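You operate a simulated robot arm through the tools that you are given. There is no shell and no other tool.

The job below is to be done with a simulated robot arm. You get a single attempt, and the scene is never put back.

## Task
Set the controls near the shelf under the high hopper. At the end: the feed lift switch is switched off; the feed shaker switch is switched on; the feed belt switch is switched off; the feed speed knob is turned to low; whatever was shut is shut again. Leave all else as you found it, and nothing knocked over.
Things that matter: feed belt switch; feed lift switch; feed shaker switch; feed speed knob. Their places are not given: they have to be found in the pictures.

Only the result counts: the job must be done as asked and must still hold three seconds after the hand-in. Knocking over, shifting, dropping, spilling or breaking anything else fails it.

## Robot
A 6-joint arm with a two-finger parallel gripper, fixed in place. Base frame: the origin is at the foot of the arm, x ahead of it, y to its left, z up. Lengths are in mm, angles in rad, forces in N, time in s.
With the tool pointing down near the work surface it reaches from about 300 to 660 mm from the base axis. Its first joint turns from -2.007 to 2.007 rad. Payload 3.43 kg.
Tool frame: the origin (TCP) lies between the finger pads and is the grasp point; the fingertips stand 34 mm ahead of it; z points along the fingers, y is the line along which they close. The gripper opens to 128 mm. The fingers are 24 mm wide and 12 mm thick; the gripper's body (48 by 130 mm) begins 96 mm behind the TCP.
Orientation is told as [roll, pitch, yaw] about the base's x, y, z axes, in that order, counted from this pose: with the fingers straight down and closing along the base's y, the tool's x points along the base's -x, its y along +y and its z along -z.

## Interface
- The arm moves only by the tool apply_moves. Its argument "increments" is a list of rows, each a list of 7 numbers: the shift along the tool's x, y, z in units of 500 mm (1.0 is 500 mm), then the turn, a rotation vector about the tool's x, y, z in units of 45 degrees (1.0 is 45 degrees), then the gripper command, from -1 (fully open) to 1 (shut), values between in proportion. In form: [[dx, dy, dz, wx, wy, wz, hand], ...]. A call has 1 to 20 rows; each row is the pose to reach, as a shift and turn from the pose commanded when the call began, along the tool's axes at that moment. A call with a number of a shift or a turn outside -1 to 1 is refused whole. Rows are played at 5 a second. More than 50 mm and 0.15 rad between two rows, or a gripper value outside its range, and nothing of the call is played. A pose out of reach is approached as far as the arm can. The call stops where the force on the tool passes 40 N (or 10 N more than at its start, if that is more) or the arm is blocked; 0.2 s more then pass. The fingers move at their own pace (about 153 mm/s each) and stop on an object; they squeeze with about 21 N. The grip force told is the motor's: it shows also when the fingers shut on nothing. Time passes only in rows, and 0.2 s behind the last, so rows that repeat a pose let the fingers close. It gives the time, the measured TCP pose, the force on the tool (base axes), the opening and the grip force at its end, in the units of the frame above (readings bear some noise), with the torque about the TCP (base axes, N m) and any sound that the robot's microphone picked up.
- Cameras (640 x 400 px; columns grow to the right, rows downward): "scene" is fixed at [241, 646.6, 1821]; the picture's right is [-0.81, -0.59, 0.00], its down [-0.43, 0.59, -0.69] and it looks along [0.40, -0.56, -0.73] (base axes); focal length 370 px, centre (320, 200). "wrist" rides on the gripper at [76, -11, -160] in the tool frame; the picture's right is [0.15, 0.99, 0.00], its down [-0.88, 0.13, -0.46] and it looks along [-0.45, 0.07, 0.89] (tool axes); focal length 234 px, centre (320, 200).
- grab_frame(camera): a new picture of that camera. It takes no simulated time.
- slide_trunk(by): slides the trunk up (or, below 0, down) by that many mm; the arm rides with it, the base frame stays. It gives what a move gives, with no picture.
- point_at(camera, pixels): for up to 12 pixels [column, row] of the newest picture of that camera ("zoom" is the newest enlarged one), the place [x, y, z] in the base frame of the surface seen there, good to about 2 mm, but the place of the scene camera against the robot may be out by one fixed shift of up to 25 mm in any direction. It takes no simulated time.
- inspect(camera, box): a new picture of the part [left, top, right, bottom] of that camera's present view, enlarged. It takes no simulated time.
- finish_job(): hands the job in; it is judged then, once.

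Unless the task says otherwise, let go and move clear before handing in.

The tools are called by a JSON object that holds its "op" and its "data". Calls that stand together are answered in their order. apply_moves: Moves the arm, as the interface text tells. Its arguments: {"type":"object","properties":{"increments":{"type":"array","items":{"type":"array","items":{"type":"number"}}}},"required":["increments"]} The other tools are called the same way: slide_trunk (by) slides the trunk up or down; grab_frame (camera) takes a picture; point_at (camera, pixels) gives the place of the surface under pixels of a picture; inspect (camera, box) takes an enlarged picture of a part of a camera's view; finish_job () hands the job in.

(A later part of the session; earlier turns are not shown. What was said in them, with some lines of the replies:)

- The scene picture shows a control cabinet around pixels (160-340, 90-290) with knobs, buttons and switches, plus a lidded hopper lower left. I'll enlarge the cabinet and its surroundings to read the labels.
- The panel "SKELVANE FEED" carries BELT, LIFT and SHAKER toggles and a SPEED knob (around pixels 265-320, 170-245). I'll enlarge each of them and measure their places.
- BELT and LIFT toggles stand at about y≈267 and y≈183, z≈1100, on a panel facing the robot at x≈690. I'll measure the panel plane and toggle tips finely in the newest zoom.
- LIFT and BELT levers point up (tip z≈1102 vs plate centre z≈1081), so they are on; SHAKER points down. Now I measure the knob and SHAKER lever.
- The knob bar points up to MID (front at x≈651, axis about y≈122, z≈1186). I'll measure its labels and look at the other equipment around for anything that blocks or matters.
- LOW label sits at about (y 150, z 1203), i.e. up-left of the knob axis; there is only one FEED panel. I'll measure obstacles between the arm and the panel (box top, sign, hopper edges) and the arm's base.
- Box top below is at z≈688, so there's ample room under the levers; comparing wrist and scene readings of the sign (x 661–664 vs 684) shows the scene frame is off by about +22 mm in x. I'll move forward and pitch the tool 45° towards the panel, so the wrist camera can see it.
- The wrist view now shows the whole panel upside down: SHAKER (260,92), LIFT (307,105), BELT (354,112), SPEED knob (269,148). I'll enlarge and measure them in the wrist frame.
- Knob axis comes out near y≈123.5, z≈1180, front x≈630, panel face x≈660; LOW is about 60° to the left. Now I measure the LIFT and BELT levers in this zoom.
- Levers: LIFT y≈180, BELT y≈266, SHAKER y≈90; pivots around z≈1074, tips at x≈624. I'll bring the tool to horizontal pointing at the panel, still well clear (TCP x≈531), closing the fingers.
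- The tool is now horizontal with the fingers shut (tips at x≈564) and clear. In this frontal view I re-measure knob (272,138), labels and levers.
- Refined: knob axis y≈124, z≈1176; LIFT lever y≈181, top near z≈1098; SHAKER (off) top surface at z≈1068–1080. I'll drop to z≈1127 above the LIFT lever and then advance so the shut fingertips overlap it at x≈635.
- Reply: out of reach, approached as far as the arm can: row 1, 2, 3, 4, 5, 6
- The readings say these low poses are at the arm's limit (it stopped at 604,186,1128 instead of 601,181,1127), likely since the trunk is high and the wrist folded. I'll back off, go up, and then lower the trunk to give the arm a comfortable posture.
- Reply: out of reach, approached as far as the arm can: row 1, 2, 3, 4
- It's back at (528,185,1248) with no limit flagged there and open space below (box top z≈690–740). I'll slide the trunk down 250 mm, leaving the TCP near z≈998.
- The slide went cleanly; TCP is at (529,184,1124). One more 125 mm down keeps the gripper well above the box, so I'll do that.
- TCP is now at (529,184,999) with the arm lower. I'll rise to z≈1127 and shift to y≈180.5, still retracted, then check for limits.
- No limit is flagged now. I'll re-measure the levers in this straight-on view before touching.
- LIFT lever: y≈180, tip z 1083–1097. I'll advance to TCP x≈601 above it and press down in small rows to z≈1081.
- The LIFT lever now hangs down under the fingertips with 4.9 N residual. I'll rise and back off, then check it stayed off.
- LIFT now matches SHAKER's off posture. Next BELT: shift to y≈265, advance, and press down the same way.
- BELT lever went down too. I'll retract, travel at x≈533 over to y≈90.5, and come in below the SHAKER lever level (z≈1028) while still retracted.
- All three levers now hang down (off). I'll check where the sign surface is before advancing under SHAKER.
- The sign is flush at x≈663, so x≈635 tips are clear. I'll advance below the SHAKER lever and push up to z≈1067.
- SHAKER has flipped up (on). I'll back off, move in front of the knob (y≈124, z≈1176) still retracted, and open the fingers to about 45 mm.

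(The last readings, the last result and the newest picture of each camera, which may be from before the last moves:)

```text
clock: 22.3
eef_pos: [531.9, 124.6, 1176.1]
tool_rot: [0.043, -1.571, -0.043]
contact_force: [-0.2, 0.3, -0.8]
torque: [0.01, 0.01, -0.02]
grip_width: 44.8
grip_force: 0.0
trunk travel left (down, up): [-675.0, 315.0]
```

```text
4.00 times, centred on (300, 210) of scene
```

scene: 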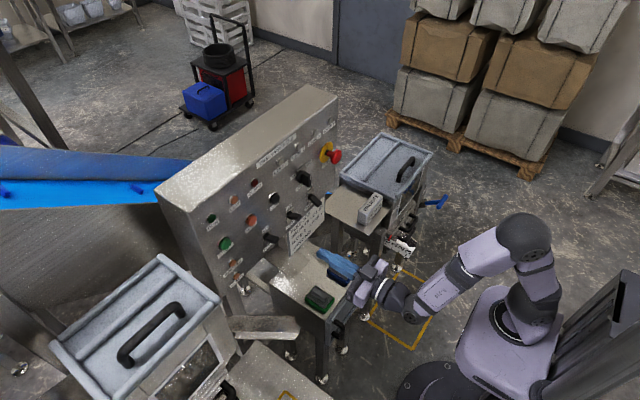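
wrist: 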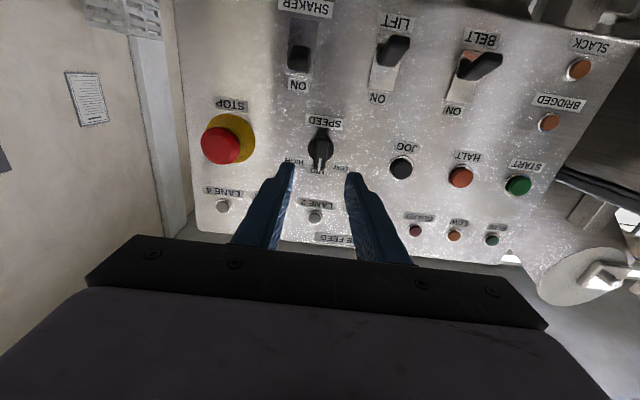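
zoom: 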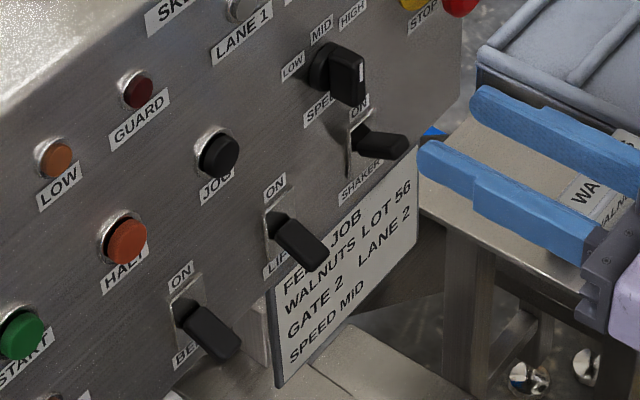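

The knob (320,145) is centred between the open fingers; LIFT/BELT are down, SHAKER up. I'll verify the knob and label coordinates in this square-on zoom.

{"op": "inspect", "data": {"camera": "wrist", "box": [260, 80, 400, 180]}}

{"op": "point_at", "data": {"camera": "zoom", "pixels": [[278, 330], [287, 235], [262, 300], [310, 300], [300, 300], [240, 275], [328, 275], [285, 275], [362, 348], [270, 362], [178, 323], [300, 167]]}}

{"op": "inspect", "data": {"camera": "wrist", "box": [260, 0, 520, 130]}}

```text
4.00 times, centred on (330, 130) of wrist
```

zoom: 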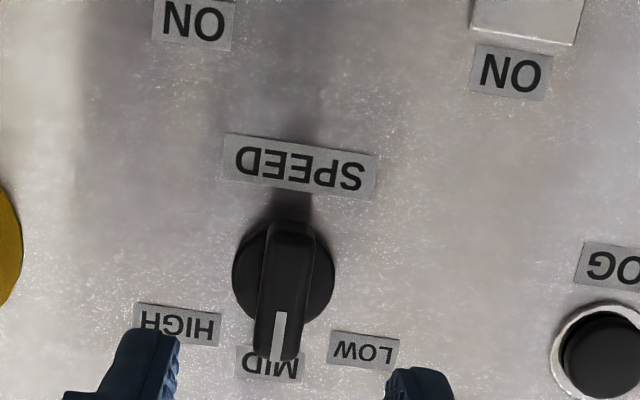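

```text
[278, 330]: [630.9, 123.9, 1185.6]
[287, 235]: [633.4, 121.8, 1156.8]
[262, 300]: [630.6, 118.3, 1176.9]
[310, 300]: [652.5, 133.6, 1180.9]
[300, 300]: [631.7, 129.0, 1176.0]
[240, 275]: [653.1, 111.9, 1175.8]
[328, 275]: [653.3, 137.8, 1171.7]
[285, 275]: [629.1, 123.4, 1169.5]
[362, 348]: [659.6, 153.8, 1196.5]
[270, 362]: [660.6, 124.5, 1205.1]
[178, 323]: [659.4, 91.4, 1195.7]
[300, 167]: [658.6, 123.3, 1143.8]
```

```text
2.46 times, centred on (390, 65) of wrist
```

zoom: 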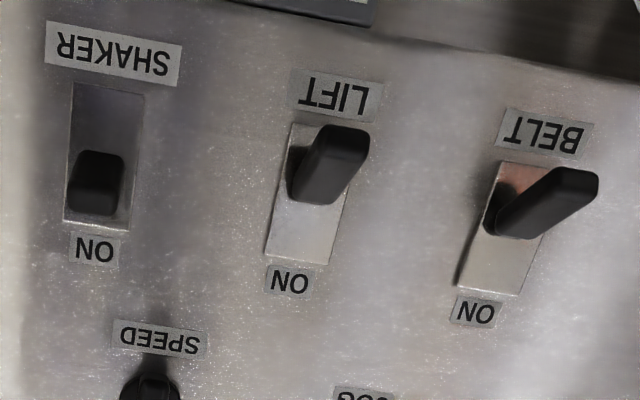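

Everything matches: knob axis ≈(y 124, z 1175), bar front x≈630, disc front x≈652. I'll advance so the tips reach x≈645 astride the bar, then close gently on it.

{"op": "apply_moves", "data": {"increments": [[0, -0.001, 0.05, 0, 0, 0, 0.3], [0, -0.001, 0.1, 0, 0, 0, 0.3], [0, -0.001, 0.14, 0, 0, 0, 0.3], [0, -0.001, 0.158, 0, 0, 0, 0.3], [0, -0.001, 0.158, 0, 0, 0, 0.3]]}}

{"op": "grab_frame", "data": {"camera": "wrist"}}

{"op": "inspect", "data": {"camera": "scene", "box": [270, 140, 350, 220]}}

```text
clock: 23.5
eef_pos: [611.6, 123.2, 1175.9]
tool_rot: [0.498, -1.573, -0.499]
contact_force: [-0.7, 0.2, 0.1]
torque: [-0.01, 0.0, 0.02]
grip_width: 44.9
grip_force: 0.0
trunk travel left (down, up): [-675.0, 315.0]
```

```text
taken
```

wrist: 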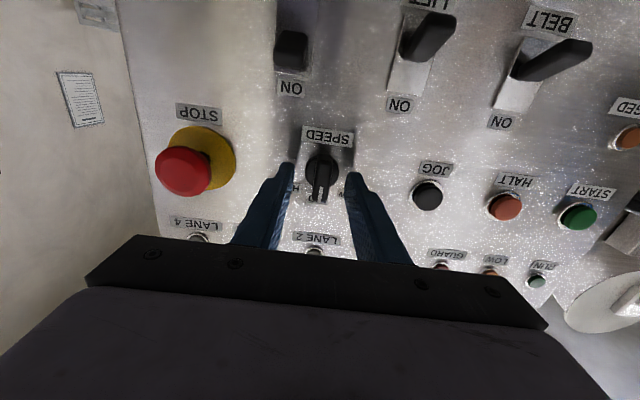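

```text
5.00 times, centred on (310, 180) of scene
```

zoom: 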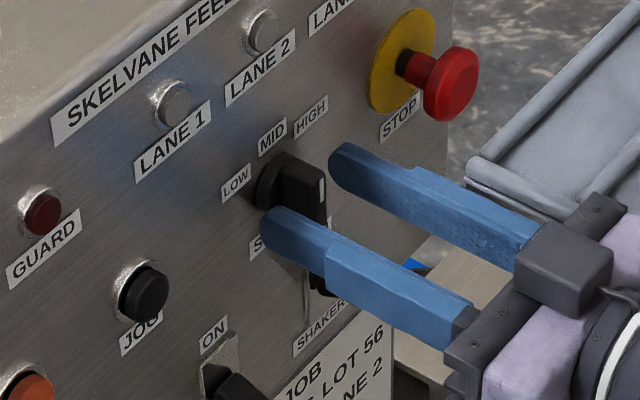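

The fingers stand either side of the knob bar with no contact. Closing on it now.

{"op": "apply_moves", "data": {"increments": [[0, 0.001, 0, 0, 0, 0, 0.6], [0, 0.001, 0, 0, 0, 0, 0.75], [0, 0.001, 0, 0, 0, 0, 0.85], [0, 0.001, 0, 0, 0, 0, 1], [0, 0.001, 0, 0, 0, 0, 1]]}}

{"op": "inspect", "data": {"camera": "scene", "box": [270, 140, 350, 220]}}

```text
clock: 24.7
eef_pos: [611.2, 124.0, 1174.9]
tool_rot: [-1.579, -1.568, 1.581]
contact_force: [1.1, 5.7, 2.7]
torque: [0.0, 0.31, 0.14]
grip_width: 13.4
grip_force: 44.7
trunk travel left (down, up): [-675.0, 315.0]
```

```text
5.00 times, centred on (310, 180) of scene
```

zoom: 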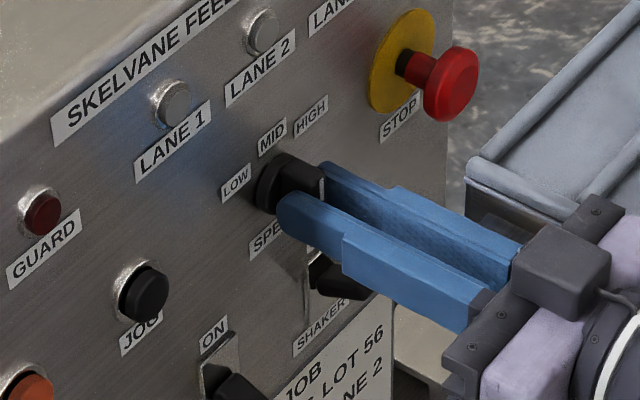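

Gripped at 13.4 mm, with a small 5.7 N side force. Now I turn about the tool axis (negative, so the bar's top goes towards +y, LOW) in small rows, first about 43°.

{"op": "apply_moves", "data": {"increments": [[0, 0.001, 0, 0, 0, -0.12, 1], [0, 0.001, 0, 0, 0, -0.24, 1], [0, 0.001, 0, 0, 0, -0.36, 1], [0, 0.001, 0, 0, 0, -0.48, 1], [0, 0.001, 0, 0, 0, -0.6, 1], [0, 0.001, 0, 0, 0, -0.72, 1], [0, 0.001, 0, 0, 0, -0.84, 1], [0, 0.001, 0, 0, 0, -0.95, 1]]}}

{"op": "inspect", "data": {"camera": "scene", "box": [270, 140, 350, 220]}}

{"op": "grab_frame", "data": {"camera": "wrist"}}

```text
clock: 26.5
eef_pos: [610.4, 126.2, 1176.7]
tool_rot: [-1.57, -0.823, 1.57]
contact_force: [-2.9, 6.5, 0.5]
torque: [-0.02, 1.0, -0.84]
grip_width: 13.8
grip_force: 45.3
trunk travel left (down, up): [-675.0, 315.0]
```

```text
5.00 times, centred on (310, 180) of scene
```

zoom: 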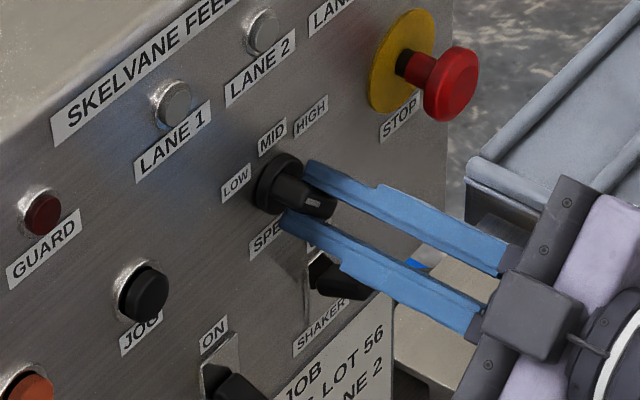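

```text
taken
```

wrist: 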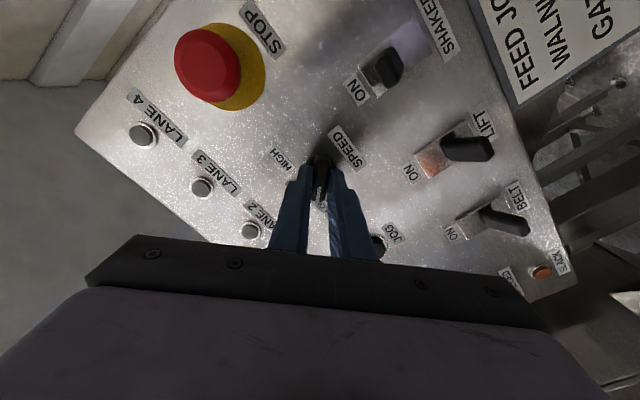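

The bar turned with the gripper to about 43° (marker now points towards LOW). I'll continue by ~12° in small steps and watch the axial torque.

{"op": "apply_moves", "data": {"increments": [[0, 0, 0, 0, 0, -0.07, 1], [0, 0, 0, 0, 0, -0.14, 1], [0, 0, 0, 0, 0, -0.21, 1], [0, 0, 0, 0, 0, -0.27, 1]]}}

{"op": "inspect", "data": {"camera": "scene", "box": [270, 140, 350, 220]}}

{"op": "inspect", "data": {"camera": "wrist", "box": [260, 100, 400, 210]}}

```text
clock: 27.5
eef_pos: [611.1, 125.1, 1176.0]
tool_rot: [-1.57, -0.613, 1.571]
contact_force: [-3.9, 5.4, -1.8]
torque: [1.59, -0.07, -0.28]
grip_width: 17.3
grip_force: 44.3
trunk travel left (down, up): [-675.0, 315.0]
```

```text
5.00 times, centred on (310, 180) of scene
```

zoom: 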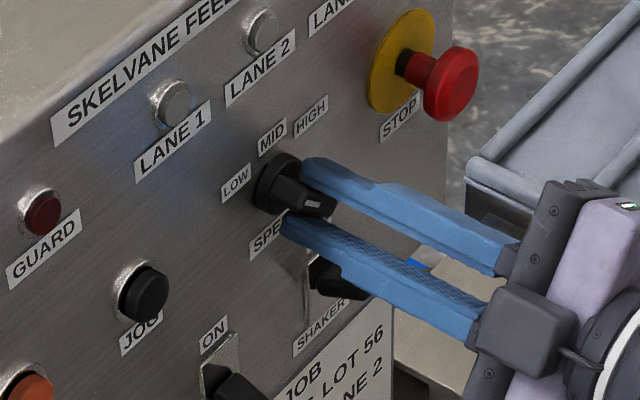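

```text
3.64 times, centred on (330, 155) of wrist
```

zoom: 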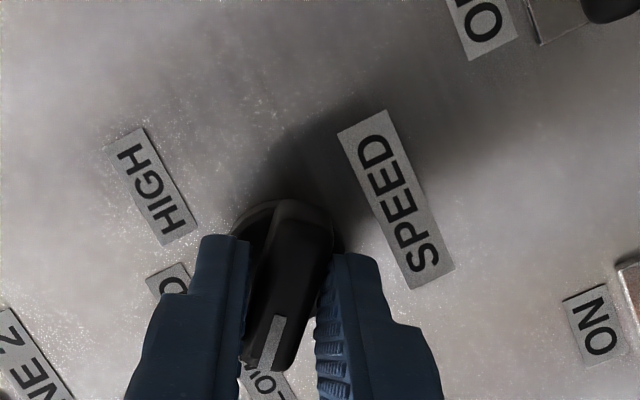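

The grip widened to 17.3 mm and axial torque rose to 1.6 N·m: the knob is against its end stop at LOW (about 45°). I'll open the fingers here and back straight out.

{"op": "apply_moves", "data": {"increments": [[0, 0, 0, 0, 0, 0, 0.6], [0, 0, 0, 0, 0, 0, 0.3], [0, 0, 0, 0, 0, 0, 0.3], [0, 0, -0.05, 0, 0, 0, 0.3], [0, 0, -0.1, 0, 0, 0, 0.3], [0, 0, -0.16, 0, 0, 0, 0.3], [0, 0, -0.16, 0, 0, 0, 0.3]]}}

{"op": "grab_frame", "data": {"camera": "wrist"}}

{"op": "inspect", "data": {"camera": "wrist", "box": [260, 80, 400, 180]}}

{"op": "inspect", "data": {"camera": "scene", "box": [240, 150, 360, 250]}}

```text
clock: 29.1
eef_pos: [532.6, 123.5, 1174.4]
tool_rot: [-1.57, -0.612, 1.57]
contact_force: [0.2, -0.2, 0.1]
torque: [-0.02, 0.0, 0.0]
grip_width: 44.9
grip_force: 0.1
trunk travel left (down, up): [-675.0, 315.0]
```

```text
taken
```

wrist: 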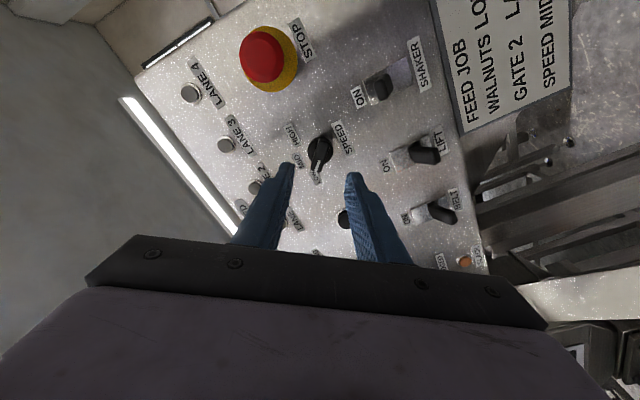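

```text
4.00 times, centred on (330, 130) of wrist
```

zoom: 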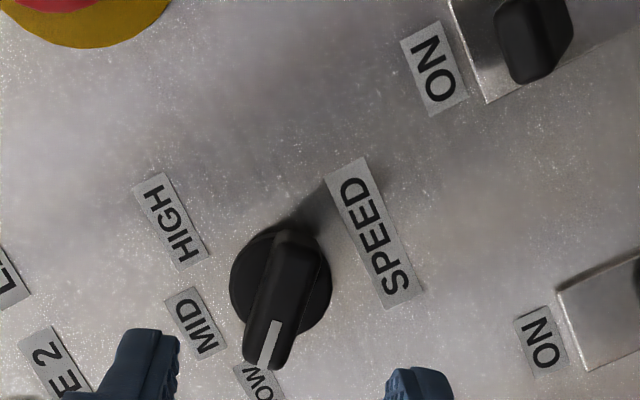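

```text
4.00 times, centred on (300, 200) of scene
```

zoom: 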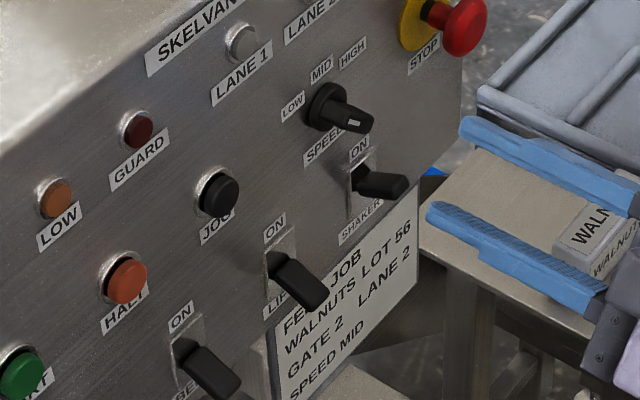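

The marker now points at the LOW label. I'll measure the bar's angle to confirm it's on the LOW stop.

{"op": "inspect", "data": {"camera": "wrist", "box": [290, 120, 350, 190]}}

{"op": "point_at", "data": {"camera": "wrist", "pixels": [[313, 170], [316, 161], [320, 142], [318, 155], [317, 174]]}}

```text
5.71 times, centred on (320, 155) of wrist
```

zoom: 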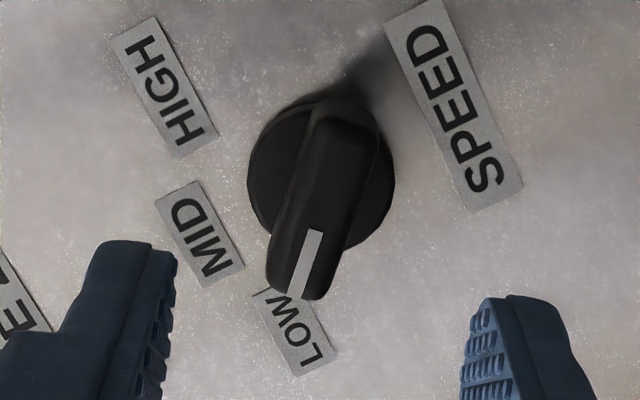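

```text
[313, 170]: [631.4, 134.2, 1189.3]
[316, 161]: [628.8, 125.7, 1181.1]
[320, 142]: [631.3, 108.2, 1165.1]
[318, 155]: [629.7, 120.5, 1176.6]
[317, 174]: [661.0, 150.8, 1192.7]
```

The bar lies about 45° towards LOW, against the stop, and all three levers are as asked. I'll back away another 40 mm and take final pictures to check everything holds.

{"op": "apply_moves", "data": {"increments": [[0, 0, -0.04, 0, 0, 0, 0.3], [0, 0, -0.08, 0, 0, 0, 0.3], [0, 0, -0.08, 0, 0, 0, 0.3], [0, 0, -0.08, 0, 0, 0, 0.3], [0, 0, -0.08, 0, 0, 0, 0.3]]}}

{"op": "grab_frame", "data": {"camera": "scene"}}

{"op": "inspect", "data": {"camera": "scene", "box": [240, 150, 360, 250]}}

{"op": "inspect", "data": {"camera": "wrist", "box": [220, 20, 480, 220]}}

```text
clock: 30.3
eef_pos: [496.0, 126.1, 1173.3]
tool_rot: [-1.573, -0.613, 1.571]
contact_force: [-0.1, -0.3, 0.2]
torque: [-0.01, -0.02, 0.03]
grip_width: 45.2
grip_force: 0.0
out of reach, approached as far as the arm can: row 2, 3, 4, 5
trunk travel left (down, up): [-675.0, 315.0]
```

```text
taken
```

scene: 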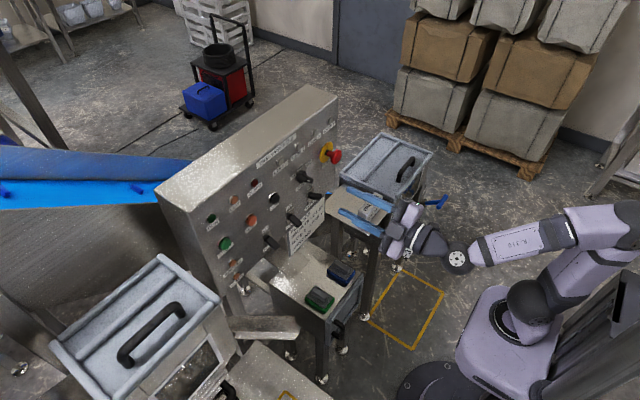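

```text
4.00 times, centred on (300, 200) of scene
```

zoom: 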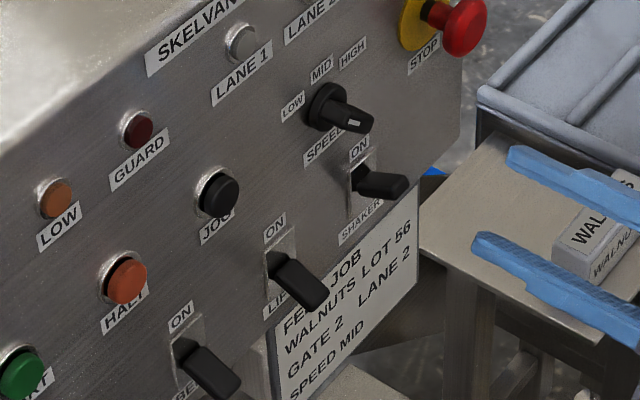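

```text
2.00 times, centred on (350, 120) of wrist
```

zoom: 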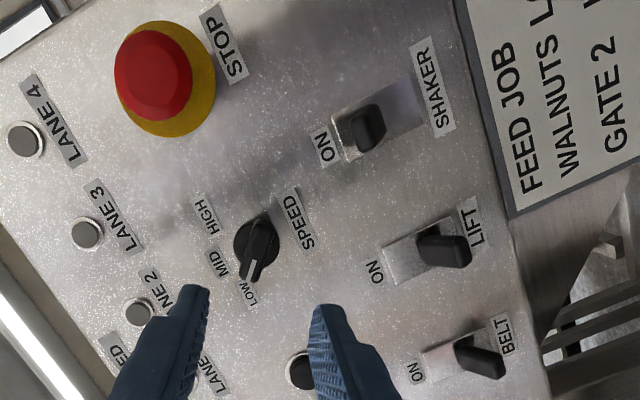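

The final pictures show SHAKER tilted to ON, LIFT and BELT tilted away from ON, and the SPEED marker on LOW. The hopper lids, the walnut box and the other buttons are as I found them, nothing had to be opened, and the gripper is empty and clear, so I'm handing in.

{"op": "finish_job", "data": {}}

```text
The job is handed in.
```

The feed controls are set as asked, and I've handed the job in. The last pictures before the hand-in showed:

- **Lift switch:** off. It was on at the start.
- **Belt switch:** off. It was on at the start.
- **Shaker switch:** on. It was off at the start.
- **Speed knob:** on LOW, turned about 45° from MID. Resistance rose sharply at about 45°, which I took as the end stop.

I opened nothing, so nothing had to be shut again. The other buttons, the hopper lids and the walnut box looked as they did at the start.

The trunk is 250 mm lower than at the start. I lowered it because the arm was at the limit of its reach in front of the switches. The gripper is empty and clear of the panel.
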